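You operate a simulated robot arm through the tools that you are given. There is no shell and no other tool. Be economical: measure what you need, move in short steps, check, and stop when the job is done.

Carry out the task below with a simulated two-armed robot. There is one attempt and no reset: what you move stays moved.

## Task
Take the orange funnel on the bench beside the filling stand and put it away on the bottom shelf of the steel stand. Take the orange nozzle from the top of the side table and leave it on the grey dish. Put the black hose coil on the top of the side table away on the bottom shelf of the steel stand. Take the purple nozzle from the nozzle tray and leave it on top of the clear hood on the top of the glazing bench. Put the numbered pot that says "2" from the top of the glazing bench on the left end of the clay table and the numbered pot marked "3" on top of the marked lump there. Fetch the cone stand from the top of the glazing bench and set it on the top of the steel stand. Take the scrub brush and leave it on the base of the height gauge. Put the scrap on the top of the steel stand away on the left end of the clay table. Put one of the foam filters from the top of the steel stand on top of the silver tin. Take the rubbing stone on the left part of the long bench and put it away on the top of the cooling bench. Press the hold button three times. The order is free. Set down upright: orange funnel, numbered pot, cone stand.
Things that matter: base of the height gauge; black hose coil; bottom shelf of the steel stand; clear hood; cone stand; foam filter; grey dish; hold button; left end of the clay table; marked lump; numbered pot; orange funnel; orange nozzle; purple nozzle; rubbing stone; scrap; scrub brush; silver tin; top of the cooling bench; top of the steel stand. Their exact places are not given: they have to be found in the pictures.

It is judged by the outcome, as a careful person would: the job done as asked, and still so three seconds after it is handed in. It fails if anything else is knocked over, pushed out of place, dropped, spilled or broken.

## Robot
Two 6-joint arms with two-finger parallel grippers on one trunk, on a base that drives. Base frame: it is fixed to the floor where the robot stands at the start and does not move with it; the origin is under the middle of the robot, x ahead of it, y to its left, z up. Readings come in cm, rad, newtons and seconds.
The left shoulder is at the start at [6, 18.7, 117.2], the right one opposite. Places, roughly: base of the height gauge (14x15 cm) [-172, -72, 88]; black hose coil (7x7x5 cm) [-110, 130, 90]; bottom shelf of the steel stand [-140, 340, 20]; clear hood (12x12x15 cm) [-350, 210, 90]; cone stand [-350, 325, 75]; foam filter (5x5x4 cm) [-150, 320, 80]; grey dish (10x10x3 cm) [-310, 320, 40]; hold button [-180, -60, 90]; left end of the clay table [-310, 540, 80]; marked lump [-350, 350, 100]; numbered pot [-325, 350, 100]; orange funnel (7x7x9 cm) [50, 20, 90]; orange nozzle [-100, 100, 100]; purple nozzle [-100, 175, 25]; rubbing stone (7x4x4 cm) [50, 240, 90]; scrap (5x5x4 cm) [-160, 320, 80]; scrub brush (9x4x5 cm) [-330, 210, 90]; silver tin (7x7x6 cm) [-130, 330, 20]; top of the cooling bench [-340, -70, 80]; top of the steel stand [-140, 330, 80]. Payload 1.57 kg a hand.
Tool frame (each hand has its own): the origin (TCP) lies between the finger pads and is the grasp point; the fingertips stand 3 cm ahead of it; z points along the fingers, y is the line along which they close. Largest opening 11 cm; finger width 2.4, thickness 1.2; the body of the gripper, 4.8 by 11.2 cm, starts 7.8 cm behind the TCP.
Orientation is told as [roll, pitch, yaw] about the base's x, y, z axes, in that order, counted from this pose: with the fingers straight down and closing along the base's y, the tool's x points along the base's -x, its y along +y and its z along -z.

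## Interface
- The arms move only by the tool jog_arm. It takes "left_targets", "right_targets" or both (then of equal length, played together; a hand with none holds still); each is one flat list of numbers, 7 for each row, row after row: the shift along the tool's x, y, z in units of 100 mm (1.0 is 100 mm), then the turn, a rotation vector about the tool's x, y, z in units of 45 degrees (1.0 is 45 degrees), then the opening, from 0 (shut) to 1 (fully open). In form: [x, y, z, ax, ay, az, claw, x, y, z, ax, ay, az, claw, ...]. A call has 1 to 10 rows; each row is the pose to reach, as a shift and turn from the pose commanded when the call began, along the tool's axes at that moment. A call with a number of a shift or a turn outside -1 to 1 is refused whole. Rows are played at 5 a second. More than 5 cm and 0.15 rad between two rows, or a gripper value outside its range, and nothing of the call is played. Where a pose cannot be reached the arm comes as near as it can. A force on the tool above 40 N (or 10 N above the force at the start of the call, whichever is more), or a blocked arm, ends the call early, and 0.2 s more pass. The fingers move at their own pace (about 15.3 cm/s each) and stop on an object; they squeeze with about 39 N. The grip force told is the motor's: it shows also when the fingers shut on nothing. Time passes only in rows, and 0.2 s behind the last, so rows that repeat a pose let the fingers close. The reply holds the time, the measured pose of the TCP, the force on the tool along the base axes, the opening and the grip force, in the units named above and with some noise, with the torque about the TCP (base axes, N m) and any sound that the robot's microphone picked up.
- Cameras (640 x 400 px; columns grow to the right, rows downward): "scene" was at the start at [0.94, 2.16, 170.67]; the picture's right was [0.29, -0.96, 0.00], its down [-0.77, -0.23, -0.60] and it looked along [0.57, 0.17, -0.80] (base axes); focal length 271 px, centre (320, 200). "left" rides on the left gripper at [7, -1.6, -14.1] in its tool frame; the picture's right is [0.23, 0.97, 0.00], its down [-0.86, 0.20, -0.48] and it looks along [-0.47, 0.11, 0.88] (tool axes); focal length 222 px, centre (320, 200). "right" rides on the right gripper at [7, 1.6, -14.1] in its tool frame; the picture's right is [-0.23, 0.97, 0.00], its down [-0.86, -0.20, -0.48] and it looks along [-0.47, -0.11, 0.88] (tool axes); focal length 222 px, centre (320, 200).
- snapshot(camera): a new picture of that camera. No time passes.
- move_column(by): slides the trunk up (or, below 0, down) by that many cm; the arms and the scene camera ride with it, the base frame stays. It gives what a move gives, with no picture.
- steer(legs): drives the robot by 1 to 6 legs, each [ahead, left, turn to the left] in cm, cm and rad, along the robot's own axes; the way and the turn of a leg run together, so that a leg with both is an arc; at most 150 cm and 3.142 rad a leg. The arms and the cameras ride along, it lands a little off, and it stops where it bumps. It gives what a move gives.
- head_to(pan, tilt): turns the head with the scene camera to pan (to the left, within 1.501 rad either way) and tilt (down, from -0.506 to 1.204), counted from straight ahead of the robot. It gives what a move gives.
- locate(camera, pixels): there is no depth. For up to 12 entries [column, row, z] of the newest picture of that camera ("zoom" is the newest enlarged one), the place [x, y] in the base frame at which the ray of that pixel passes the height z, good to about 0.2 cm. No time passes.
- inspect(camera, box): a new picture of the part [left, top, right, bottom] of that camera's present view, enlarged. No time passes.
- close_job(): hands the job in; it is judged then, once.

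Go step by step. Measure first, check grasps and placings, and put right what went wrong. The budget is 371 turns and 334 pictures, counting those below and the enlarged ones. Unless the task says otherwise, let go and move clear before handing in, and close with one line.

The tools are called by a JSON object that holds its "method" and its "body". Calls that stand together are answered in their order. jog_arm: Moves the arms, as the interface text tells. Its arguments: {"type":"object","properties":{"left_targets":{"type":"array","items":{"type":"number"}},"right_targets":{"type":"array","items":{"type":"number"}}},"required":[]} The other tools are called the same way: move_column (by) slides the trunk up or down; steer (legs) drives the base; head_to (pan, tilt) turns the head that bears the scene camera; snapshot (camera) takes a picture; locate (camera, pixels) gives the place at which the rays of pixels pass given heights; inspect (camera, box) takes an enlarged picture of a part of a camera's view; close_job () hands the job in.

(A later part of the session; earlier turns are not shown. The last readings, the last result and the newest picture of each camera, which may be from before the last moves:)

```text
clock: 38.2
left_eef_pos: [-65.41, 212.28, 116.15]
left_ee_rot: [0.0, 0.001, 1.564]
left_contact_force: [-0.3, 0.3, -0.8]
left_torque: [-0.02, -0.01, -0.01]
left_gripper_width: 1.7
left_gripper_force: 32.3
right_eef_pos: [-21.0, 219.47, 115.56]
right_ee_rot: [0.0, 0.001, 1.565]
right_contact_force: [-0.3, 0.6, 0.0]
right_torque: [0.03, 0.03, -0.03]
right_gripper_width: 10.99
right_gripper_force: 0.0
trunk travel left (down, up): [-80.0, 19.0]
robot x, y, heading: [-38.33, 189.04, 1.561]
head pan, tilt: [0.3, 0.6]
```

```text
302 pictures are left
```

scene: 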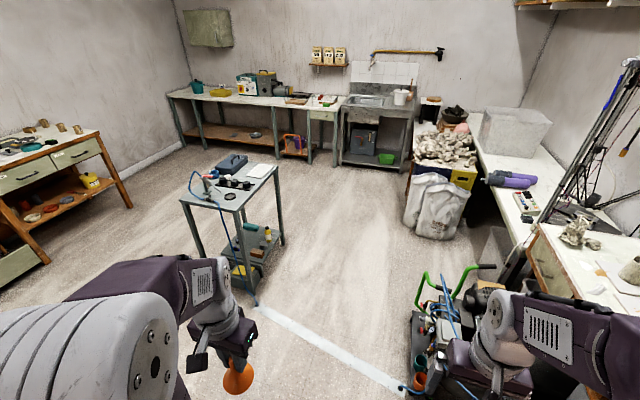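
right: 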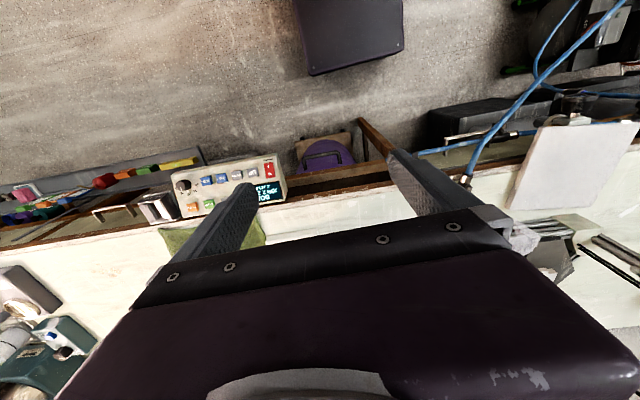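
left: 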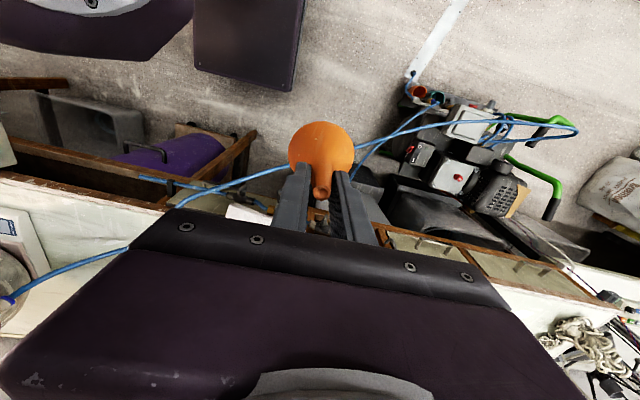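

{"method": "inspect", "body": {"camera": "scene", "box": [160, 130, 320, 310]}}

{"method": "locate", "body": {"camera": "scene", "pixels": [[257, 304, 0], [285, 243, 0], [200, 255, 0], [181, 200, 76], [240, 211, 76], [281, 163, 76], [225, 155, 76], [255, 304, 2], [405, 388, 2], [400, 240, 0], [130, 208, 0]]}}

{"method": "inspect", "body": {"camera": "scene", "box": [0, 110, 150, 290]}}

```text
2.22 times, centred on (240, 220) of scene
```

zoom: 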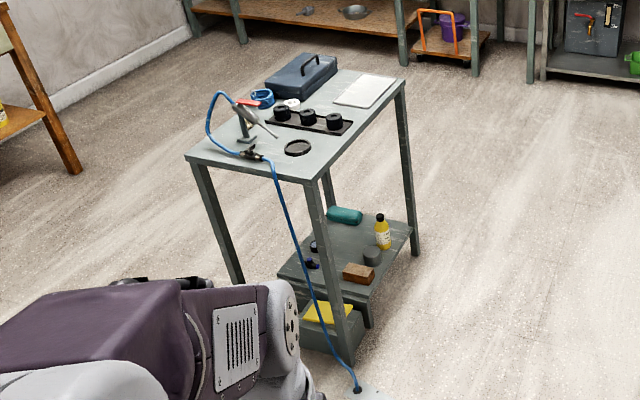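

```text
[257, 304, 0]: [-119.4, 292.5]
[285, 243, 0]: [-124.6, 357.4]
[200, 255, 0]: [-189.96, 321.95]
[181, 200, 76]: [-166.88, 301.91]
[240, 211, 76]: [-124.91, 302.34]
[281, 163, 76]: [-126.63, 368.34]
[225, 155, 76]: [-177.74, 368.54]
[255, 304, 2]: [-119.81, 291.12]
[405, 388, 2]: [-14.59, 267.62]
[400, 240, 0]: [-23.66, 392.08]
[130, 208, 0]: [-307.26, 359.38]
```

```text
2.22 times, centred on (75, 200) of scene
```

zoom: 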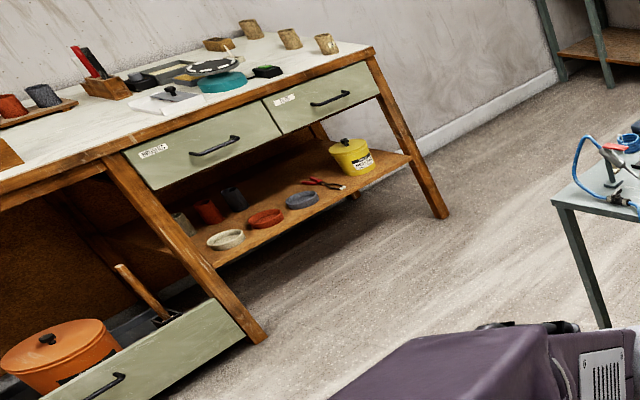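

Steel stand: top about x[-170,-124], y[300,362]; its bottom shelf holds a bottle, a grey tin and other items. I'll cross the floor strip at x≈-68 and stop beside the stand facing it.

{"method": "steer", "body": {"legs": [[0, 27, 0], [80, 0, 0], [62, 0, 0]]}}

```text
clock: 47.2
left_eef_pos: [-87.43, 357.68, 116.12]
left_ee_rot: [-0.001, 0.0, 1.535]
left_contact_force: [-0.2, -0.2, -1.1]
left_torque: [0.02, 0.02, -0.04]
left_gripper_width: 1.72
left_gripper_force: 32.6
right_eef_pos: [-42.9, 363.65, 115.74]
right_ee_rot: [-0.001, -0.001, 1.537]
right_contact_force: [0.2, 0.0, -1.0]
right_torque: [-0.02, -0.04, 0.0]
right_gripper_width: 11.0
right_gripper_force: 0.0
trunk travel left (down, up): [-80.0, 19.0]
robot x, y, heading: [-61.03, 333.65, 1.535]
head pan, tilt: [0.3, 0.6]
```

Crossed without a bump. Turn to face the stand.

{"method": "steer", "body": {"legs": [[0, 0, 1.6]]}}

{"method": "head_to", "body": {"pan": 0, "tilt": 0.8}}

{"method": "snapshot", "body": {"camera": "scene"}}

{"method": "snapshot", "body": {"camera": "right"}}

```text
clock: 51.6
left_eef_pos: [-82.89, 305.7, 116.21]
left_ee_rot: [-0.001, -0.002, -3.1]
left_contact_force: [0.7, -0.4, -0.4]
left_torque: [-0.01, 0.0, 0.04]
left_gripper_width: 1.72
left_gripper_force: 32.1
right_eef_pos: [-92.15, 349.68, 115.62]
right_ee_rot: [-0.001, 0.0, -3.102]
right_contact_force: [0.0, -0.9, 0.7]
right_torque: [0.03, -0.01, 0.03]
right_gripper_width: 11.01
right_gripper_force: 0.1
trunk travel left (down, up): [-80.0, 19.0]
robot x, y, heading: [-60.66, 333.99, -3.101]
head pan, tilt: [0.3, 0.6]
```

```text
clock: 52.4
left_eef_pos: [-82.98, 305.67, 116.26]
left_ee_rot: [0.001, 0.001, -3.101]
left_contact_force: [-0.5, 1.2, 0.2]
left_torque: [0.02, 0.03, -0.02]
left_gripper_width: 1.72
left_gripper_force: 31.7
right_eef_pos: [-92.16, 349.64, 115.73]
right_ee_rot: [0.001, -0.001, -3.1]
right_contact_force: [-1.4, -1.0, 0.6]
right_torque: [0.01, 0.0, -0.01]
right_gripper_width: 11.02
right_gripper_force: 0.0
trunk travel left (down, up): [-80.0, 19.0]
robot x, y, heading: [-61.04, 333.95, -3.103]
head pan, tilt: [0.0, 0.799]
```

```text
299 pictures are left
```

scene: 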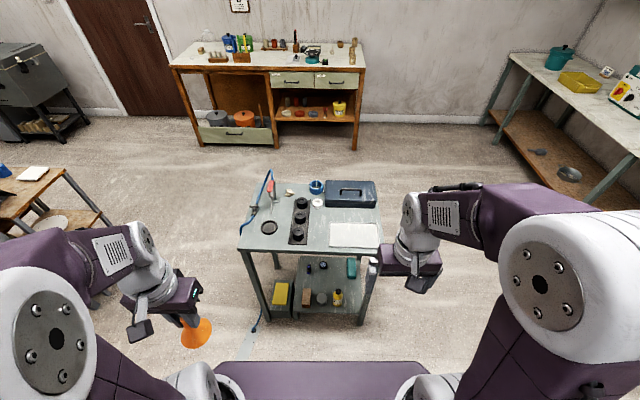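

```text
298 pictures are left
```

right: 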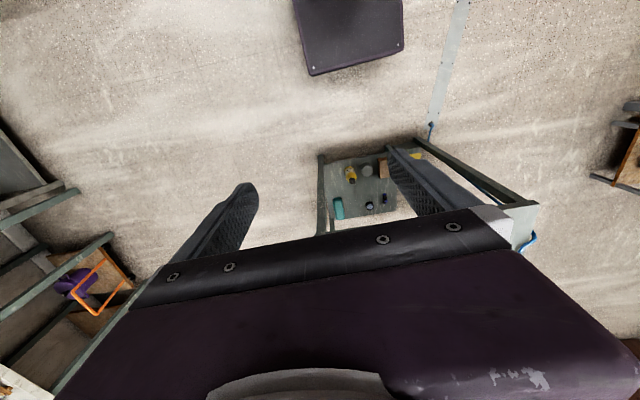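

Now zooming in on the stand's top and bottom shelf.

{"method": "inspect", "body": {"camera": "scene", "box": [225, 160, 385, 260]}}

{"method": "locate", "body": {"camera": "scene", "pixels": [[238, 251, 76], [238, 251, 80], [380, 250, 76], [380, 250, 80], [246, 185, 80], [374, 181, 80], [263, 333, 0], [359, 325, 0], [300, 313, 20], [358, 309, 20], [298, 256, 20]]}}

{"method": "inspect", "body": {"camera": "scene", "box": [240, 240, 390, 340]}}

```text
4.00 times, centred on (305, 210) of scene
```

zoom: 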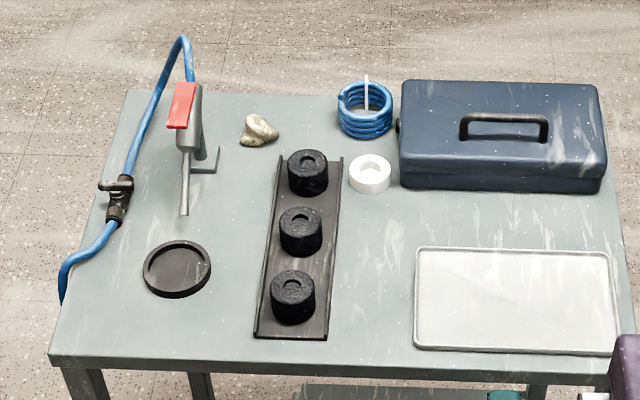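

```text
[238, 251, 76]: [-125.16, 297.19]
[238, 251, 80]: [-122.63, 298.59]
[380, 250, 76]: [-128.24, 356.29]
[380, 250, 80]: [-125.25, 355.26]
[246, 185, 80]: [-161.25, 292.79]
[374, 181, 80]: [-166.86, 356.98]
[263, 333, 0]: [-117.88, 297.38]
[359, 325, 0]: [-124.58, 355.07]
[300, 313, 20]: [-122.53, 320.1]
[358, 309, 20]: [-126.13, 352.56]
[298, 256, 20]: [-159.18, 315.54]
```

```text
4.00 times, centred on (315, 290) of scene
```

zoom: 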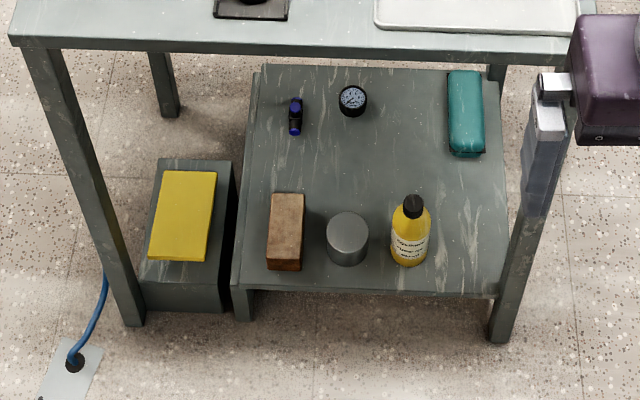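

The scrap is the beige lump at zoom (258,130), the foam filters are the three black rolls, and the silver tin is on the bottom shelf. Locating lower-shelf points.

{"method": "locate", "body": {"camera": "zoom", "pixels": [[347, 226, 26], [347, 252, 20], [285, 250, 20], [408, 250, 20], [295, 130, 20], [352, 105, 20], [465, 130, 20], [232, 285, 20], [498, 295, 20], [350, 165, 20], [400, 165, 20], [252, 70, 20]]}}

{"method": "locate", "body": {"camera": "right", "pixels": [[367, 168, 26], [367, 168, 20], [338, 205, 20], [320, 230, 20], [320, 155, 80], [370, 205, 20]]}}

```text
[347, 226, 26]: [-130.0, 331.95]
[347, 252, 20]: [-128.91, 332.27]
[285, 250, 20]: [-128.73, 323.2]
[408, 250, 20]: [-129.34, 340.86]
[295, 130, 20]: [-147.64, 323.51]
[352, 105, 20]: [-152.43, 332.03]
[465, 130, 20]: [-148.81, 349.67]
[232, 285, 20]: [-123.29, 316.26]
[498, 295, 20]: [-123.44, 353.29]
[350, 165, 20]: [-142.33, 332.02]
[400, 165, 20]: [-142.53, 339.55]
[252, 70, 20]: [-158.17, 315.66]
```

```text
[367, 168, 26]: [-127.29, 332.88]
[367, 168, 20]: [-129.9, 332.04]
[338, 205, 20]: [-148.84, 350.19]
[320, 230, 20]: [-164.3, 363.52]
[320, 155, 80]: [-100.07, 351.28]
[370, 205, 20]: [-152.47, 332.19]
```

The bottom-shelf height of 20 checks out (both cameras agree on the gauge and the teal box), and there is free room around (-141, 327…341). I need to know how tall the wrist stands above the TCP, so I'll probe the wrist's pixels at candidate heights.

{"method": "inspect", "body": {"camera": "scene", "box": [0, 200, 240, 360]}}

{"method": "locate", "body": {"camera": "scene", "pixels": [[145, 225, 135], [145, 225, 140], [145, 225, 145], [145, 225, 150], [155, 280, 130], [155, 280, 135], [45, 230, 145], [45, 230, 155]]}}

```text
2.50 times, centred on (120, 280) of scene
```

zoom: 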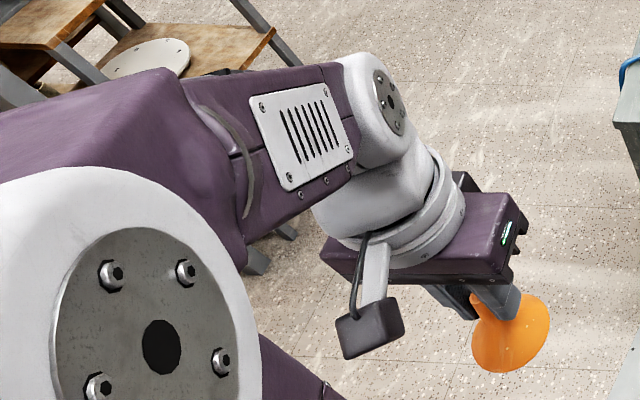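

```text
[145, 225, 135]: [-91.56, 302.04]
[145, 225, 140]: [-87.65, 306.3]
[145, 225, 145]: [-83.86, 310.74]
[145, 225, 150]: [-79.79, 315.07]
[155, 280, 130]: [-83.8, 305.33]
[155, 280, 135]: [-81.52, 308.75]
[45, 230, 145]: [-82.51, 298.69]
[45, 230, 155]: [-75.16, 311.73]
```

The wrist top is only about 24–28 cm above the TCP, so with the trunk fully lowered a downward-pointing hand fits under the table top. I'll line the left shoulder up with the shelf middle, lower the trunk here, then drive in.

{"method": "steer", "body": {"legs": [[0, -19, -0.038]]}}

{"method": "jog_arm", "body": {"right_targets": [0.2, -0.4, 0, 0, 0, 0, 0.5, 0.4, -0.8, 0, 0, 0, 0, 0.2]}}

{"method": "move_column", "body": {"by": -78}}

{"method": "head_to", "body": {"pan": 0.1, "tilt": 0.5}}

{"method": "snapshot", "body": {"camera": "scene"}}

{"method": "snapshot", "body": {"camera": "left"}}

```text
clock: 54.0
left_eef_pos: [-84.44, 325.16, 116.04]
left_ee_rot: [-0.001, -0.001, 3.138]
left_contact_force: [0.8, -0.2, 0.3]
left_torque: [0.02, 0.03, -0.03]
left_gripper_width: 1.73
left_gripper_force: 32.3
right_eef_pos: [-91.74, 369.49, 115.64]
right_ee_rot: [-0.004, -0.001, 3.138]
right_contact_force: [0.4, -0.7, -0.8]
right_torque: [-0.04, 0.01, -0.01]
right_gripper_width: 10.99
right_gripper_force: 0.0
trunk travel left (down, up): [-80.0, 19.0]
robot x, y, heading: [-61.21, 352.43, 3.14]
head pan, tilt: [0.0, 0.799]
```

```text
clock: 54.5
left_eef_pos: [-84.35, 325.39, 116.31]
left_ee_rot: [0.001, -0.002, 3.141]
left_contact_force: [0.3, 0.4, -0.7]
left_torque: [0.02, 0.03, -0.01]
left_gripper_width: 1.71
left_gripper_force: 32.1
right_eef_pos: [-87.53, 377.76, 115.92]
right_ee_rot: [-0.001, 0.001, 3.139]
right_contact_force: [0.4, 0.1, 0.2]
right_torque: [-0.02, 0.01, 0.01]
right_gripper_width: 2.23
right_gripper_force: 0.1
trunk travel left (down, up): [-80.0, 19.0]
robot x, y, heading: [-61.38, 352.82, 3.141]
head pan, tilt: [0.0, 0.799]
```

```text
refused: -78 is not a number from -40 to 40
```

```text
clock: 55.4
left_eef_pos: [-84.5, 325.49, 116.24]
left_ee_rot: [-0.001, 0.0, 3.139]
left_contact_force: [0.2, 0.7, 0.1]
left_torque: [-0.01, 0.01, -0.02]
left_gripper_width: 1.7
left_gripper_force: 31.7
right_eef_pos: [-87.72, 377.74, 115.9]
right_ee_rot: [0.001, 0.0, 3.137]
right_contact_force: [-0.4, -0.7, 0.3]
right_torque: [0.03, -0.01, -0.01]
right_gripper_width: 2.18
right_gripper_force: 0.0
trunk travel left (down, up): [-80.0, 19.0]
robot x, y, heading: [-61.55, 352.41, 3.138]
head pan, tilt: [0.099, 0.499]
```

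```text
294 pictures are left
```

scene: 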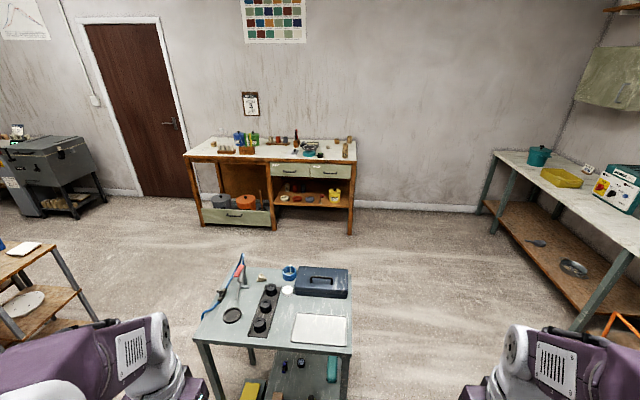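

```text
293 pictures are left
```

left: 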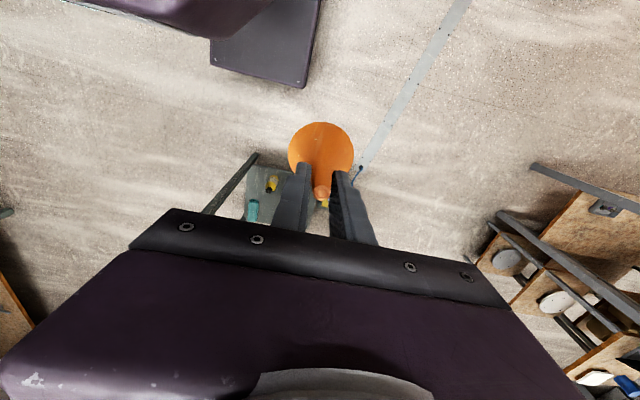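

The column moves at most 40 cm per call; lowering in two calls.

{"method": "move_column", "body": {"by": -40}}

{"method": "move_column", "body": {"by": -39}}

{"method": "head_to", "body": {"pan": 0.1, "tilt": 0.8}}

{"method": "snapshot", "body": {"camera": "scene"}}

{"method": "snapshot", "body": {"camera": "left"}}

```text
clock: 59.2
left_eef_pos: [-84.51, 325.45, 76.22]
left_ee_rot: [0.0, 0.001, 3.137]
left_contact_force: [0.6, -0.6, -0.1]
left_torque: [0.01, -0.02, -0.02]
left_gripper_width: 1.71
left_gripper_force: 32.3
right_eef_pos: [-87.66, 377.73, 76.03]
right_ee_rot: [0.001, -0.001, 3.137]
right_contact_force: [0.9, 1.1, -0.6]
right_torque: [0.02, 0.0, -0.01]
right_gripper_width: 2.22
right_gripper_force: 0.0
trunk travel left (down, up): [-40.0, 59.0]
robot x, y, heading: [-61.32, 352.45, 3.138]
head pan, tilt: [0.099, 0.499]
```

```text
clock: 62.9
left_eef_pos: [-84.51, 325.41, 37.27]
left_ee_rot: [0.0, 0.0, 3.139]
left_contact_force: [0.9, 0.2, -0.1]
left_torque: [-0.01, 0.02, -0.01]
left_gripper_width: 1.72
left_gripper_force: 32.5
right_eef_pos: [-87.63, 377.75, 36.99]
right_ee_rot: [-0.001, -0.001, 3.137]
right_contact_force: [-0.9, 0.0, 0.1]
right_torque: [0.0, 0.0, 0.0]
right_gripper_width: 2.2
right_gripper_force: 0.1
trunk travel left (down, up): [-1.0, 98.0]
robot x, y, heading: [-60.92, 353.04, 3.14]
head pan, tilt: [0.099, 0.499]
```

```text
clock: 63.7
left_eef_pos: [-84.42, 325.44, 37.22]
left_ee_rot: [0.0, -0.001, 3.138]
left_contact_force: [0.1, 0.1, -0.4]
left_torque: [0.02, -0.01, 0.01]
left_gripper_width: 1.71
left_gripper_force: 32.4
right_eef_pos: [-87.68, 377.74, 37.0]
right_ee_rot: [0.0, 0.001, 3.137]
right_contact_force: [0.0, 0.7, -0.1]
right_torque: [-0.01, 0.01, 0.04]
right_gripper_width: 2.18
right_gripper_force: 0.1
trunk travel left (down, up): [-1.0, 98.0]
robot x, y, heading: [-61.13, 352.57, 3.136]
head pan, tilt: [0.099, 0.799]
```

```text
292 pictures are left
```

scene: 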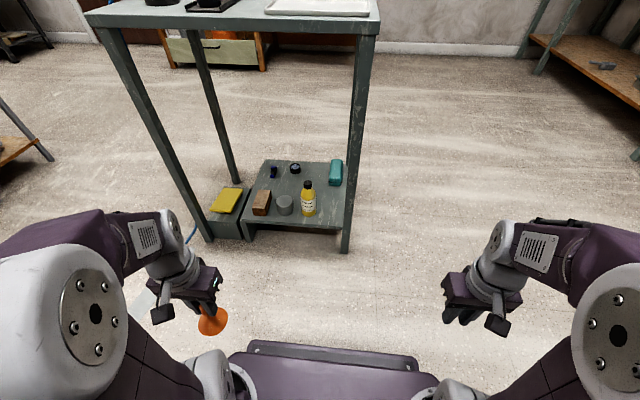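

```text
291 pictures are left
```

left: 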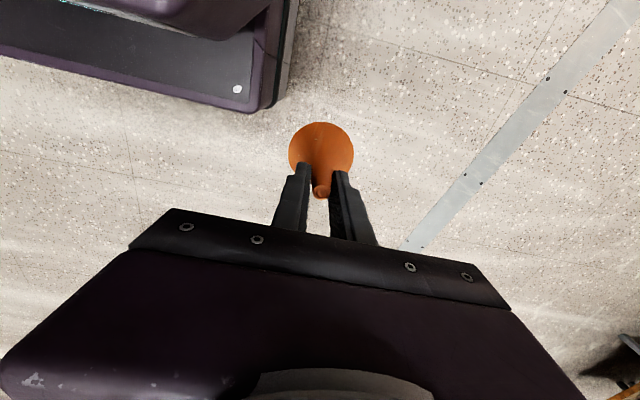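

Clear view of the lower shelf and its items. Drive ahead 33 cm with the low hands.

{"method": "steer", "body": {"legs": [[33, 0, 0]]}}

{"method": "jog_arm", "body": {"left_targets": [0, -0.3, -0.1, 0, 0, 0, 0, 0, -0.65, -0.15, 0, 0, 0, 0]}}

{"method": "snapshot", "body": {"camera": "scene"}}

{"method": "snapshot", "body": {"camera": "left"}}

```text
clock: 65.9
left_eef_pos: [-118.09, 325.45, 37.23]
left_ee_rot: [-0.001, 0.0, -3.141]
left_contact_force: [-0.2, -0.6, -0.6]
left_torque: [-0.01, 0.01, 0.02]
left_gripper_width: 1.73
left_gripper_force: 31.9
right_eef_pos: [-121.45, 377.76, 36.89]
right_ee_rot: [0.0, -0.001, -3.142]
right_contact_force: [0.4, 0.6, -0.2]
right_torque: [0.01, 0.01, 0.01]
right_gripper_width: 2.22
right_gripper_force: 0.1
trunk travel left (down, up): [-1.0, 98.0]
robot x, y, heading: [-94.94, 352.67, -3.141]
head pan, tilt: [0.099, 0.799]
```

```text
clock: 66.5
left_eef_pos: [-118.32, 332.14, 38.64]
left_ee_rot: [-0.001, -0.001, -3.141]
left_contact_force: [-0.3, 0.0, 0.7]
left_torque: [-0.01, 0.01, -0.01]
left_gripper_width: 1.71
left_gripper_force: 31.7
right_eef_pos: [-121.45, 377.68, 36.78]
right_ee_rot: [0.0, -0.001, -3.143]
right_contact_force: [0.1, -0.2, 0.0]
right_torque: [-0.02, -0.03, 0.0]
right_gripper_width: 2.18
right_gripper_force: 0.1
trunk travel left (down, up): [-1.0, 98.0]
robot x, y, heading: [-94.85, 352.41, -3.143]
head pan, tilt: [0.099, 0.799]
```

```text
290 pictures are left
```

scene: 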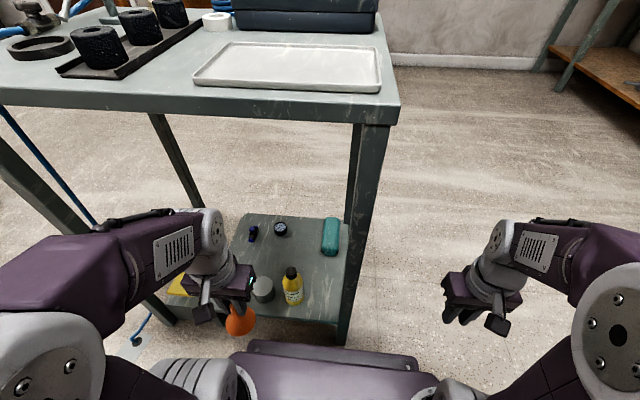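

```text
289 pictures are left
```

left: 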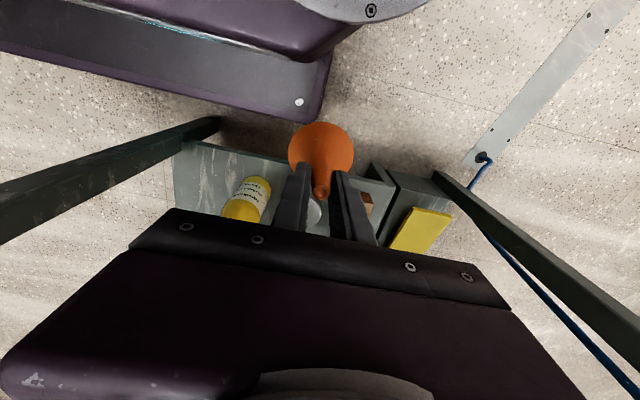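

The funnel is lined up with the tin lane. Moving it in over the tin (funnel bottom at z≈29, tin top at 26) in steps.

{"method": "jog_arm", "body": {"left_targets": [-0.4, 0, 0, 0, 0, 0, 0, -0.8, 0, 0, 0, 0, 0, 0, -1, 0, 0, 0, 0, 0, 0]}}

{"method": "snapshot", "body": {"camera": "scene"}}

{"method": "snapshot", "body": {"camera": "left"}}

```text
clock: 67.3
left_eef_pos: [-128.29, 332.1, 39.06]
left_ee_rot: [0.0, -0.001, -3.141]
left_contact_force: [-0.2, 0.5, -0.2]
left_torque: [0.0, -0.01, -0.02]
left_gripper_width: 1.69
left_gripper_force: 32.6
right_eef_pos: [-121.5, 377.76, 36.94]
right_ee_rot: [0.001, -0.001, -3.14]
right_contact_force: [-0.6, 0.5, -0.5]
right_torque: [-0.06, 0.02, 0.0]
right_gripper_width: 2.2
right_gripper_force: 0.1
trunk travel left (down, up): [-1.0, 98.0]
robot x, y, heading: [-95.28, 352.72, -3.139]
head pan, tilt: [0.099, 0.799]
```

```text
288 pictures are left
```

scene: 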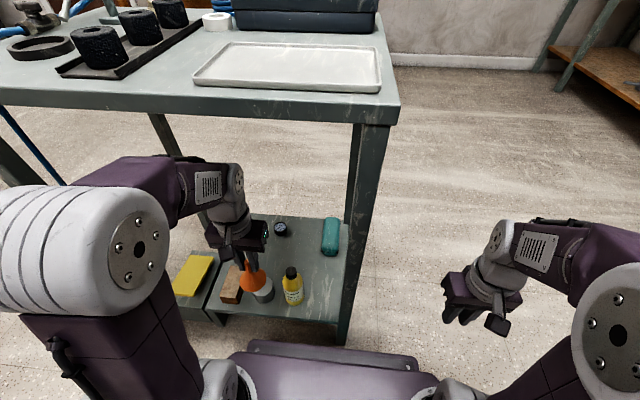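

```text
287 pictures are left
```

left: 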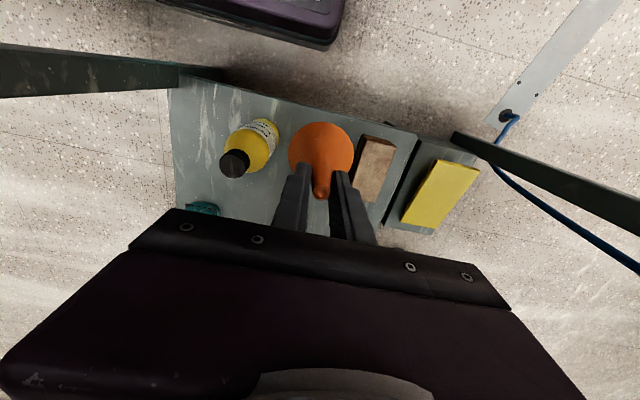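

Clear on both sides. Continue to x≈-141.5, shift to y≈339.

{"method": "jog_arm", "body": {"left_targets": [-0.4, 0, 0, 0, 0, 0, 0, -0.8, 0, 0, 0, 0, 0, 0, -1, 0, 0, 0, 0, 0, 0]}}

{"method": "jog_arm", "body": {"left_targets": [-0.32, 0, 0, 0, 0, 0, 0, -0.32, -0.35, 0, 0, 0, 0, 0, -0.32, -0.7, 0, 0, 0, 0, 0]}}

{"method": "snapshot", "body": {"camera": "scene"}}

{"method": "snapshot", "body": {"camera": "left"}}

```text
clock: 68.1
left_eef_pos: [-138.04, 332.04, 38.88]
left_ee_rot: [0.001, 0.0, -3.142]
left_contact_force: [-0.2, 0.7, -0.6]
left_torque: [-0.01, 0.0, 0.01]
left_gripper_width: 1.72
left_gripper_force: 31.9
right_eef_pos: [-121.52, 377.71, 36.81]
right_ee_rot: [-0.001, -0.001, -3.141]
right_contact_force: [0.2, -0.8, 0.4]
right_torque: [0.0, -0.01, 0.02]
right_gripper_width: 2.2
right_gripper_force: 0.1
trunk travel left (down, up): [-1.0, 98.0]
robot x, y, heading: [-94.88, 352.79, -3.14]
head pan, tilt: [0.099, 0.799]
```

```text
clock: 68.9
left_eef_pos: [-141.48, 339.01, 38.81]
left_ee_rot: [0.002, 0.001, -3.142]
left_contact_force: [-0.5, 0.1, -0.9]
left_torque: [0.0, -0.03, 0.02]
left_gripper_width: 1.72
left_gripper_force: 32.2
right_eef_pos: [-121.52, 377.66, 36.8]
right_ee_rot: [-0.002, 0.0, -3.142]
right_contact_force: [-0.5, -0.8, 1.0]
right_torque: [-0.03, -0.01, -0.05]
right_gripper_width: 2.2
right_gripper_force: 0.2
trunk travel left (down, up): [-1.0, 98.0]
robot x, y, heading: [-95.07, 352.74, -3.142]
head pan, tilt: [0.099, 0.799]
```

```text
286 pictures are left
```

scene: 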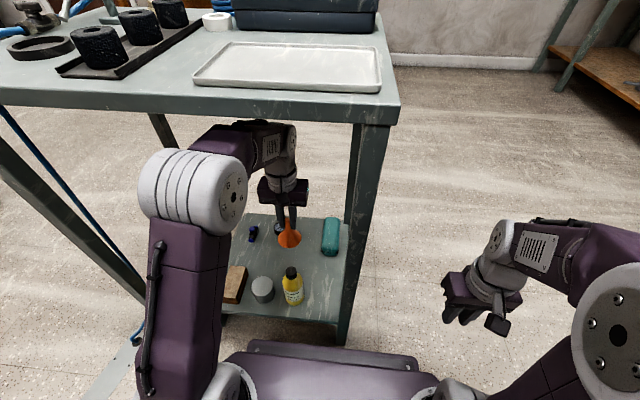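

```text
285 pictures are left
```

left: 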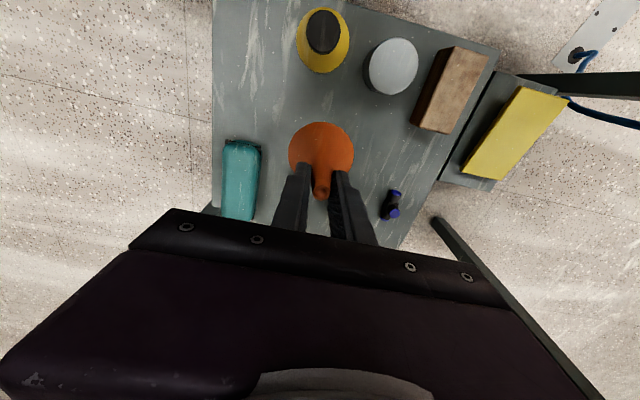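

Well placed, with gaps all around. Lower to just above the shelf, then feel for contact.

{"method": "jog_arm", "body": {"left_targets": [0, 0, 0.4, 0, 0, 0, 0, 0, 0, 0.75, 0, 0, 0, 0, 0, 0, 0.87, 0, 0, 0, 0, 0, 0, 0.9, 0, 0, 0, 0]}}

{"method": "jog_arm", "body": {"left_targets": [0, 0, 0.02, 0, 0, 0, 0, 0, 0, 0.04, 0, 0, 0, 0]}}

```text
clock: 69.9
left_eef_pos: [-141.23, 338.94, 29.47]
left_ee_rot: [0.0, 0.0, -3.141]
left_contact_force: [0.0, -0.4, 0.1]
left_torque: [0.0, -0.01, 0.01]
left_gripper_width: 1.7
left_gripper_force: 32.7
right_eef_pos: [-121.5, 377.73, 36.85]
right_ee_rot: [0.001, 0.001, -3.141]
right_contact_force: [-0.1, -0.1, 0.1]
right_torque: [0.0, -0.03, 0.01]
right_gripper_width: 2.17
right_gripper_force: 0.1
trunk travel left (down, up): [-1.0, 98.0]
robot x, y, heading: [-95.25, 352.48, -3.146]
head pan, tilt: [0.099, 0.799]
```

```text
clock: 70.5
left_eef_pos: [-141.21, 339.01, 29.23]
left_ee_rot: [0.001, -0.001, -3.141]
left_contact_force: [0.5, -0.6, -0.5]
left_torque: [0.02, -0.01, -0.04]
left_gripper_width: 1.73
left_gripper_force: 32.6
right_eef_pos: [-121.65, 377.81, 36.94]
right_ee_rot: [-0.001, -0.001, -3.142]
right_contact_force: [1.0, -0.2, 0.6]
right_torque: [0.01, -0.01, 0.01]
right_gripper_width: 2.19
right_gripper_force: 0.1
trunk travel left (down, up): [-1.0, 98.0]
robot x, y, heading: [-94.98, 352.82, -3.143]
head pan, tilt: [0.099, 0.799]
```

{"method": "jog_arm", "body": {"left_targets": [0, 0, 0.03, 0, 0, 0, 0, 0, 0, 0.05, 0, 0, 0, 0]}}

{"method": "inspect", "body": {"camera": "scene", "box": [210, 180, 370, 340]}}

```text
clock: 71.1
left_eef_pos: [-141.42, 338.99, 28.79]
left_ee_rot: [0.001, 0.0, -3.141]
left_contact_force: [0.4, -0.9, -0.6]
left_torque: [-0.01, -0.01, -0.01]
left_gripper_width: 1.71
left_gripper_force: 32.4
right_eef_pos: [-121.49, 377.65, 36.87]
right_ee_rot: [0.001, 0.0, -3.141]
right_contact_force: [0.6, 0.2, -0.1]
right_torque: [-0.01, -0.01, 0.01]
right_gripper_width: 2.2
right_gripper_force: 0.0
trunk travel left (down, up): [-1.0, 98.0]
robot x, y, heading: [-94.73, 352.78, -3.138]
head pan, tilt: [0.099, 0.799]
```

```text
2.50 times, centred on (290, 260) of scene
```

zoom: 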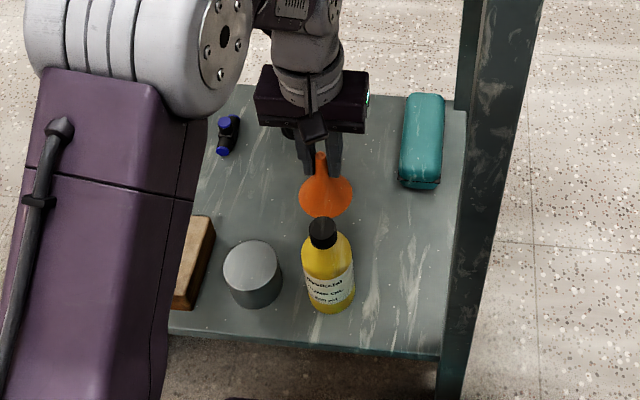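

Still no contact force; continue down in 3 mm steps.

{"method": "jog_arm", "body": {"left_targets": [0, 0, 0.03, 0, 0, 0, 0, 0, 0, 0.06, 0, 0, 0, 0, 0, 0, 0.06, 0, 0, 0, 0]}}

```text
clock: 71.9
left_eef_pos: [-141.23, 338.9, 28.27]
left_ee_rot: [0.0, -0.001, -3.142]
left_contact_force: [-0.3, 0.2, -0.4]
left_torque: [0.01, 0.0, -0.02]
left_gripper_width: 1.68
left_gripper_force: 31.8
right_eef_pos: [-121.45, 377.67, 36.88]
right_ee_rot: [0.0, 0.001, -3.141]
right_contact_force: [0.5, 0.2, 0.9]
right_torque: [0.0, -0.03, -0.02]
right_gripper_width: 2.2
right_gripper_force: 0.1
trunk travel left (down, up): [-1.0, 98.0]
robot x, y, heading: [-95.13, 352.61, -3.139]
head pan, tilt: [0.099, 0.799]
```

{"method": "jog_arm", "body": {"left_targets": [0, 0, 0.04, 0, 0, 0, 0, 0, 0, 0.08, 0, 0, 0, 0, 0, 0, 0.08, 0, 0, 0, 0]}}

{"method": "jog_arm", "body": {"left_targets": [0, 0, 0.03, 0, 0, 0, 0, 0, 0, 0.06, 0, 0, 0, 0, 0, 0, 0.06, 0, 0, 0, 0]}}

{"method": "inspect", "body": {"camera": "scene", "box": [210, 180, 370, 340]}}

```text
clock: 72.7
left_eef_pos: [-141.36, 338.94, 27.45]
left_ee_rot: [-0.001, 0.0, -3.141]
left_contact_force: [0.4, 0.2, 0.0]
left_torque: [0.0, -0.02, -0.01]
left_gripper_width: 1.7
left_gripper_force: 31.5
right_eef_pos: [-121.51, 377.73, 36.93]
right_ee_rot: [0.0, 0.0, -3.141]
right_contact_force: [-0.2, -0.6, 0.0]
right_torque: [0.02, 0.04, -0.01]
right_gripper_width: 2.2
right_gripper_force: 0.1
trunk travel left (down, up): [-1.0, 98.0]
robot x, y, heading: [-95.02, 352.2, -3.144]
head pan, tilt: [0.099, 0.799]
```

```text
clock: 73.5
left_eef_pos: [-141.47, 338.93, 26.78]
left_ee_rot: [0.001, 0.001, -3.141]
left_contact_force: [0.3, 1.0, -0.4]
left_torque: [0.0, -0.02, 0.02]
left_gripper_width: 1.72
left_gripper_force: 32.0
right_eef_pos: [-121.54, 377.8, 36.85]
right_ee_rot: [0.001, 0.001, -3.142]
right_contact_force: [0.1, -0.4, -1.1]
right_torque: [0.01, 0.01, 0.0]
right_gripper_width: 2.21
right_gripper_force: 0.0
trunk travel left (down, up): [-1.0, 98.0]
robot x, y, heading: [-95.15, 352.62, -3.146]
head pan, tilt: [0.099, 0.799]
```

```text
2.50 times, centred on (290, 260) of scene
```

zoom: 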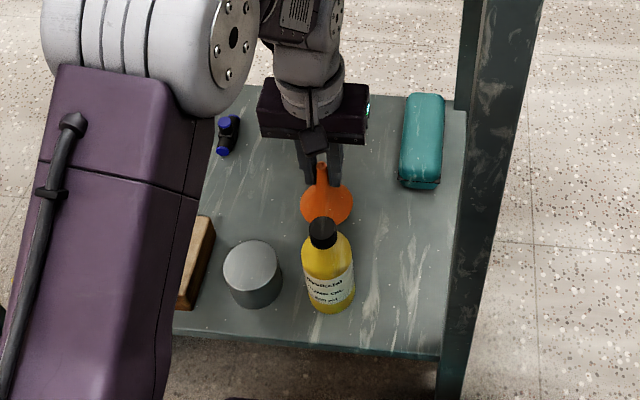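

Still moving freely, so the shelf must be lower than I computed. Triangulating it with the present low viewpoint.

{"method": "locate", "body": {"camera": "zoom", "pixels": [[418, 188, 20], [418, 188, 17], [418, 188, 15], [441, 356, 20], [441, 356, 17], [441, 356, 15], [253, 306, 20], [253, 306, 17], [253, 306, 15], [325, 228, 18], [325, 228, 16]]}}

{"method": "snapshot", "body": {"camera": "left"}}

```text
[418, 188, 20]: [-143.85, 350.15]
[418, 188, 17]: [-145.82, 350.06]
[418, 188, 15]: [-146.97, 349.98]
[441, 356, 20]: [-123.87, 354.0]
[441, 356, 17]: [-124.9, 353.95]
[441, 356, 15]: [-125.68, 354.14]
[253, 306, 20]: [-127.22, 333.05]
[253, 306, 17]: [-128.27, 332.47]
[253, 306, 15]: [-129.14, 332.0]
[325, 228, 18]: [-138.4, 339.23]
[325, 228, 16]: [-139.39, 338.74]
```

```text
282 pictures are left
```

left: 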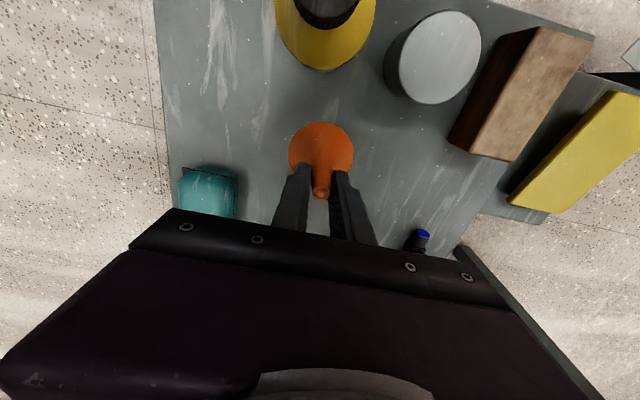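

The task text says the work surface is at about z=16, which fits this shelf; contact is expected near TCP z≈25.4.

{"method": "jog_arm", "body": {"left_targets": [0, 0, 0.05, 0, 0, 0, 0, 0, 0, 0.1, 0, 0, 0, 0, 0, 0, 0.12, 0, 0, 0, 0, 0, 0, 0.14, 0, 0, 0, 0]}}

{"method": "jog_arm", "body": {"left_targets": [0, 0, 0.02, 0, 0, 0, 0, 0, 0, 0.04, 0, 0, 0, 0, 0, 0, 0.04, 0, 0, 0, 0]}}

```text
clock: 74.5
left_eef_pos: [-141.53, 338.95, 25.3]
left_ee_rot: [0.0, 0.0, -3.142]
left_contact_force: [-1.1, 0.2, -0.9]
left_torque: [-0.01, 0.01, -0.03]
left_gripper_width: 1.7
left_gripper_force: 31.8
right_eef_pos: [-121.51, 377.73, 36.89]
right_ee_rot: [0.001, 0.0, -3.143]
right_contact_force: [0.0, -0.3, 0.4]
right_torque: [0.0, 0.0, 0.0]
right_gripper_width: 2.18
right_gripper_force: 0.1
trunk travel left (down, up): [-1.0, 98.0]
robot x, y, heading: [-94.95, 352.39, -3.141]
head pan, tilt: [0.099, 0.799]
```

```text
clock: 75.3
left_eef_pos: [-141.42, 338.91, 24.89]
left_ee_rot: [0.001, 0.002, -3.142]
left_contact_force: [0.6, 0.0, -1.6]
left_torque: [0.01, -0.02, -0.01]
left_gripper_width: 1.71
left_gripper_force: 32.9
right_eef_pos: [-121.54, 377.63, 36.87]
right_ee_rot: [0.001, -0.001, -3.143]
right_contact_force: [0.1, 0.3, 0.2]
right_torque: [-0.02, -0.02, 0.02]
right_gripper_width: 2.21
right_gripper_force: 0.1
trunk travel left (down, up): [-1.0, 98.0]
robot x, y, heading: [-95.32, 353.0, -3.144]
head pan, tilt: [0.099, 0.799]
```

{"method": "jog_arm", "body": {"left_targets": [0, 0, 0.03, 0, 0, 0, 0, 0, 0, 0.06, 0, 0, 0, 0, 0, 0, 0.06, 0, 0, 0, 0]}}

{"method": "inspect", "body": {"camera": "scene", "box": [240, 190, 360, 310]}}

{"method": "snapshot", "body": {"camera": "left"}}

```text
clock: 76.1
left_eef_pos: [-141.25, 338.85, 24.4]
left_ee_rot: [-0.001, -0.001, -3.143]
left_contact_force: [-1.0, -0.4, -0.6]
left_torque: [0.02, -0.01, -0.02]
left_gripper_width: 1.69
left_gripper_force: 32.1
right_eef_pos: [-121.48, 377.72, 36.95]
right_ee_rot: [-0.002, 0.0, -3.142]
right_contact_force: [0.1, -0.4, 0.5]
right_torque: [-0.01, 0.01, 0.0]
right_gripper_width: 2.21
right_gripper_force: 0.0
trunk travel left (down, up): [-1.0, 98.0]
robot x, y, heading: [-95.36, 352.82, -3.141]
head pan, tilt: [0.099, 0.799]
```

```text
3.33 times, centred on (300, 250) of scene
```

zoom: 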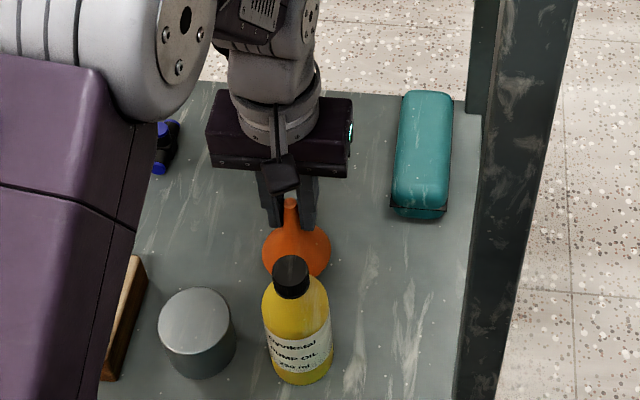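

```text
280 pictures are left
```

left: 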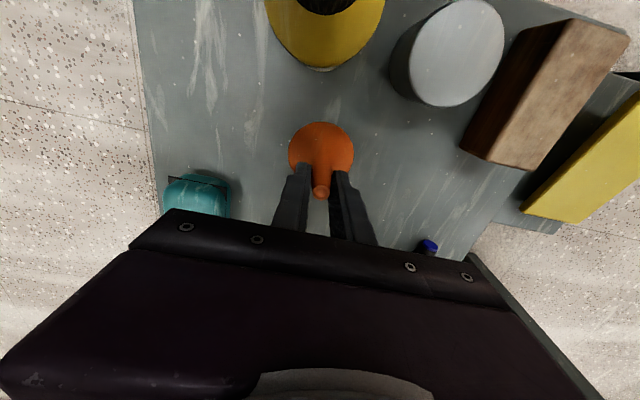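

No contact yet; keep going, the call stops by itself at 40 N, so I use small rows and read the force.

{"method": "jog_arm", "body": {"left_targets": [0, 0, 0.03, 0, 0, 0, 0, 0, 0, 0.06, 0, 0, 0, 0, 0, 0, 0.06, 0, 0, 0, 0]}}

{"method": "jog_arm", "body": {"left_targets": [0, 0, 0.03, 0, 0, 0, 0, 0, 0, 0.06, 0, 0, 0, 0, 0, 0, 0.06, 0, 0, 0, 0]}}

```text
clock: 76.9
left_eef_pos: [-141.42, 338.93, 23.76]
left_ee_rot: [-0.002, -0.002, -3.141]
left_contact_force: [0.6, 0.5, 8.9]
left_torque: [0.02, -0.09, 0.01]
left_gripper_width: 1.7
left_gripper_force: 32.5
right_eef_pos: [-121.44, 377.74, 36.93]
right_ee_rot: [0.0, 0.002, -3.141]
right_contact_force: [0.6, -0.2, 0.7]
right_torque: [0.01, -0.01, 0.02]
right_gripper_width: 2.24
right_gripper_force: 0.0
trunk travel left (down, up): [-1.0, 98.0]
robot x, y, heading: [-95.12, 352.32, -3.144]
head pan, tilt: [0.099, 0.799]
```

```text
clock: 77.7
left_eef_pos: [-141.31, 338.94, 23.57]
left_ee_rot: [0.003, -0.007, -3.141]
left_contact_force: [0.6, -9.0, 35.2]
left_torque: [-0.3, -0.05, -0.04]
left_gripper_width: 1.76
left_gripper_force: 32.2
right_eef_pos: [-121.42, 377.81, 37.08]
right_ee_rot: [0.0, -0.004, -3.142]
right_contact_force: [0.9, -0.3, 0.4]
right_torque: [0.0, 0.02, 0.0]
right_gripper_width: 2.19
right_gripper_force: 0.0
trunk travel left (down, up): [-1.0, 98.0]
robot x, y, heading: [-95.02, 352.49, -3.143]
head pan, tilt: [0.099, 0.799]
```

Contact at TCP z≈23.8 (35 N when pressed further). Ease off, open and rise.

{"method": "jog_arm", "body": {"left_targets": [0, 0, -0.06, 0, 0, 0, 0, 0, 0, -0.06, 0, 0, 0, 0.35, 0, 0, -0.06, 0, 0, 0, 0.35, 0, 0, -0.4, 0, 0, 0, 0.35, 0, 0, -0.8, 0, 0, 0, 0.35, 0, 0, -1, 0, 0, 0, 0.35]}}

{"method": "snapshot", "body": {"camera": "left"}}

{"method": "inspect", "body": {"camera": "scene", "box": [210, 180, 370, 340]}}

```text
clock: 79.1
left_eef_pos: [-141.5, 338.76, 33.34]
left_ee_rot: [0.0, 0.0, -3.141]
left_contact_force: [-0.9, -0.2, 0.0]
left_torque: [0.02, 0.01, 0.01]
left_gripper_width: 3.86
left_gripper_force: 0.0
right_eef_pos: [-121.61, 377.75, 36.87]
right_ee_rot: [-0.001, 0.001, -3.141]
right_contact_force: [-0.2, 0.1, 0.3]
right_torque: [0.01, -0.01, 0.01]
right_gripper_width: 2.21
right_gripper_force: 0.0
trunk travel left (down, up): [-1.0, 98.0]
robot x, y, heading: [-95.33, 352.8, -3.14]
head pan, tilt: [0.099, 0.799]
```

```text
279 pictures are left
```

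left: 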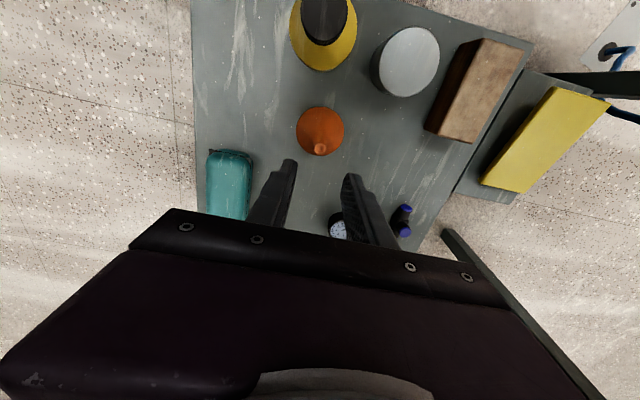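

```text
2.50 times, centred on (290, 260) of scene
```

zoom: 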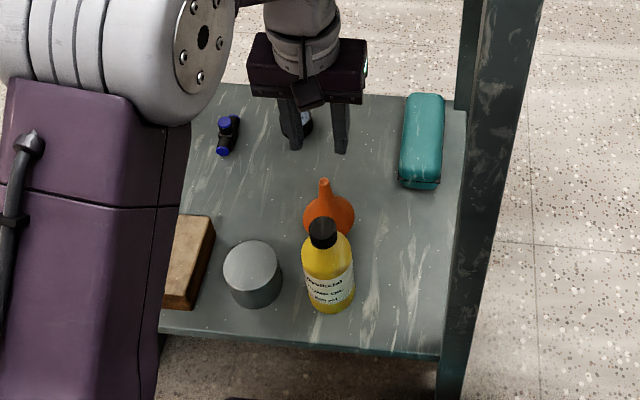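

The funnel stands upright on the shelf. Now measure the tin for the filter, with the shelf at z≈15 and the tin top ≈21.

{"method": "locate", "body": {"camera": "left", "pixels": [[409, 62, 20], [409, 62, 21], [409, 62, 22], [320, 130, 15]]}}

{"method": "locate", "body": {"camera": "zoom", "pixels": [[250, 266, 20], [250, 266, 21], [250, 266, 22], [322, 222, 28]]}}

{"method": "jog_arm", "body": {"left_targets": [0, 0.35, -0.3, 0, 0, 0, 0.35, 0, 0.7, -0.5, 0, 0, 0, 0.35, 0.4, 0.7, -0.5, 0, 0, 0, 0.35, 0.8, 0.7, -0.5, 0, 0, 0, 0.35, 1, 0.7, -0.5, 0, 0, 0, 0.35]}}

{"method": "jog_arm", "body": {"left_targets": [0.4, 0, 0, 0, 0, 0, 0.35, 0.8, 0, 0, 0, 0, 0, 0.35, 1, 0, 0, 0, 0, 0, 0.35]}}

```text
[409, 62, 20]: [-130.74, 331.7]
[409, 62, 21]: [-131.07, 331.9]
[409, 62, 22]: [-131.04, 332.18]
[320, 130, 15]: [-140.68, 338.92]
```

```text
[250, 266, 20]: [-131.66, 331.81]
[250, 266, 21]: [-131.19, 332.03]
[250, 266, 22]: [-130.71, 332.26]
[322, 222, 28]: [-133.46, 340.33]
```

```text
clock: 80.3
left_eef_pos: [-131.36, 331.64, 38.3]
left_ee_rot: [0.0, 0.001, -3.141]
left_contact_force: [0.0, 0.0, 0.0]
left_torque: [0.04, -0.02, 0.01]
left_gripper_width: 3.84
left_gripper_force: 0.1
right_eef_pos: [-121.56, 377.74, 36.83]
right_ee_rot: [0.001, 0.001, -3.141]
right_contact_force: [0.2, -0.1, 0.4]
right_torque: [0.0, -0.01, -0.01]
right_gripper_width: 2.18
right_gripper_force: 0.1
trunk travel left (down, up): [-1.0, 98.0]
robot x, y, heading: [-94.86, 352.55, -3.144]
head pan, tilt: [0.099, 0.799]
```

```text
clock: 81.1
left_eef_pos: [-121.29, 331.66, 38.32]
left_ee_rot: [-0.001, 0.0, -3.141]
left_contact_force: [0.4, -0.2, -0.4]
left_torque: [-0.01, 0.01, 0.01]
left_gripper_width: 3.85
left_gripper_force: 0.0
right_eef_pos: [-121.54, 377.68, 36.97]
right_ee_rot: [0.0, 0.001, -3.143]
right_contact_force: [0.3, -0.5, -0.6]
right_torque: [-0.02, 0.02, -0.01]
right_gripper_width: 2.17
right_gripper_force: 0.1
trunk travel left (down, up): [-1.0, 98.0]
robot x, y, heading: [-95.14, 352.81, -3.146]
head pan, tilt: [0.099, 0.799]
```

Tin centre (-131.0, 332.0), top z≈21. Now back out, raise the trunk, and look at the stand top.

{"method": "steer", "body": {"legs": [[-25, 0, 0]]}}

{"method": "move_column", "body": {"by": 40}}

{"method": "move_column", "body": {"by": 30}}

{"method": "head_to", "body": {"pan": 0.2, "tilt": 0.85}}

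{"method": "snapshot", "body": {"camera": "scene"}}

{"method": "snapshot", "body": {"camera": "left"}}

```text
clock: 83.0
left_eef_pos: [-96.09, 331.61, 38.17]
left_ee_rot: [0.001, -0.001, 3.135]
left_contact_force: [0.2, 0.3, -0.3]
left_torque: [-0.01, 0.03, 0.03]
left_gripper_width: 3.85
left_gripper_force: 0.0
right_eef_pos: [-95.87, 377.77, 36.9]
right_ee_rot: [0.0, 0.0, 3.136]
right_contact_force: [0.3, 0.3, 0.0]
right_torque: [0.04, 0.01, 0.01]
right_gripper_width: 2.2
right_gripper_force: 0.1
trunk travel left (down, up): [-1.0, 98.0]
robot x, y, heading: [-69.52, 352.49, 3.138]
head pan, tilt: [0.099, 0.799]
```

```text
clock: 86.8
left_eef_pos: [-96.25, 331.58, 78.32]
left_ee_rot: [0.001, 0.001, 3.137]
left_contact_force: [0.6, -0.9, 0.1]
left_torque: [0.04, 0.02, 0.03]
left_gripper_width: 3.84
left_gripper_force: 0.0
right_eef_pos: [-95.9, 377.86, 76.9]
right_ee_rot: [0.0, 0.0, 3.136]
right_contact_force: [-0.1, -0.1, 0.0]
right_torque: [-0.02, 0.01, 0.01]
right_gripper_width: 2.19
right_gripper_force: 0.1
trunk travel left (down, up): [-41.0, 58.0]
robot x, y, heading: [-69.43, 352.62, 3.135]
head pan, tilt: [0.099, 0.799]
```

```text
clock: 89.8
left_eef_pos: [-96.16, 331.65, 108.36]
left_ee_rot: [0.001, 0.002, 3.138]
left_contact_force: [0.1, -0.7, -1.0]
left_torque: [-0.03, 0.02, 0.0]
left_gripper_width: 3.84
left_gripper_force: 0.0
right_eef_pos: [-95.87, 377.81, 106.94]
right_ee_rot: [0.0, 0.0, 3.137]
right_contact_force: [-0.4, -0.3, -0.1]
right_torque: [0.02, 0.0, 0.01]
right_gripper_width: 2.2
right_gripper_force: 0.0
trunk travel left (down, up): [-71.0, 28.0]
robot x, y, heading: [-69.7, 352.86, 3.138]
head pan, tilt: [0.099, 0.799]
```

```text
clock: 90.5
left_eef_pos: [-96.13, 331.73, 108.28]
left_ee_rot: [0.001, 0.0, 3.136]
left_contact_force: [-0.2, 0.0, -0.4]
left_torque: [0.0, -0.02, 0.0]
left_gripper_width: 3.86
left_gripper_force: 0.1
right_eef_pos: [-95.91, 377.79, 106.85]
right_ee_rot: [0.0, 0.0, 3.135]
right_contact_force: [-0.5, 0.6, -0.3]
right_torque: [0.0, 0.01, 0.02]
right_gripper_width: 2.18
right_gripper_force: 0.0
trunk travel left (down, up): [-71.0, 28.0]
robot x, y, heading: [-69.69, 352.21, 3.134]
head pan, tilt: [0.201, 0.85]
```

```text
277 pictures are left
```

scene: 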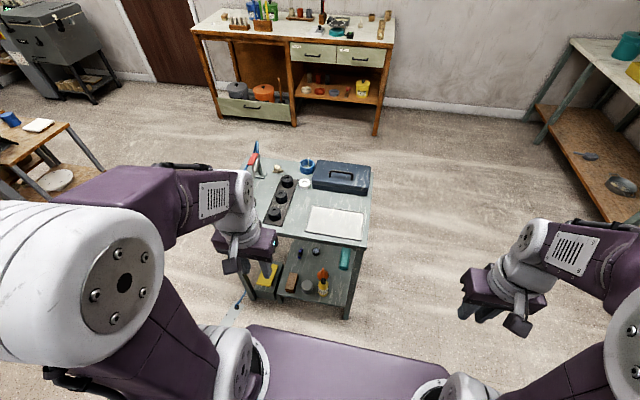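

```text
276 pictures are left
```

left: 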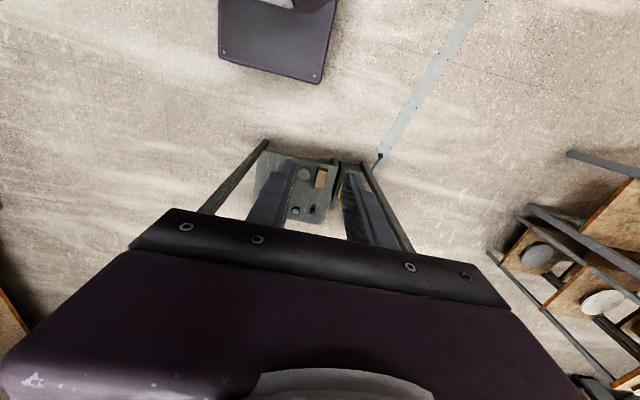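

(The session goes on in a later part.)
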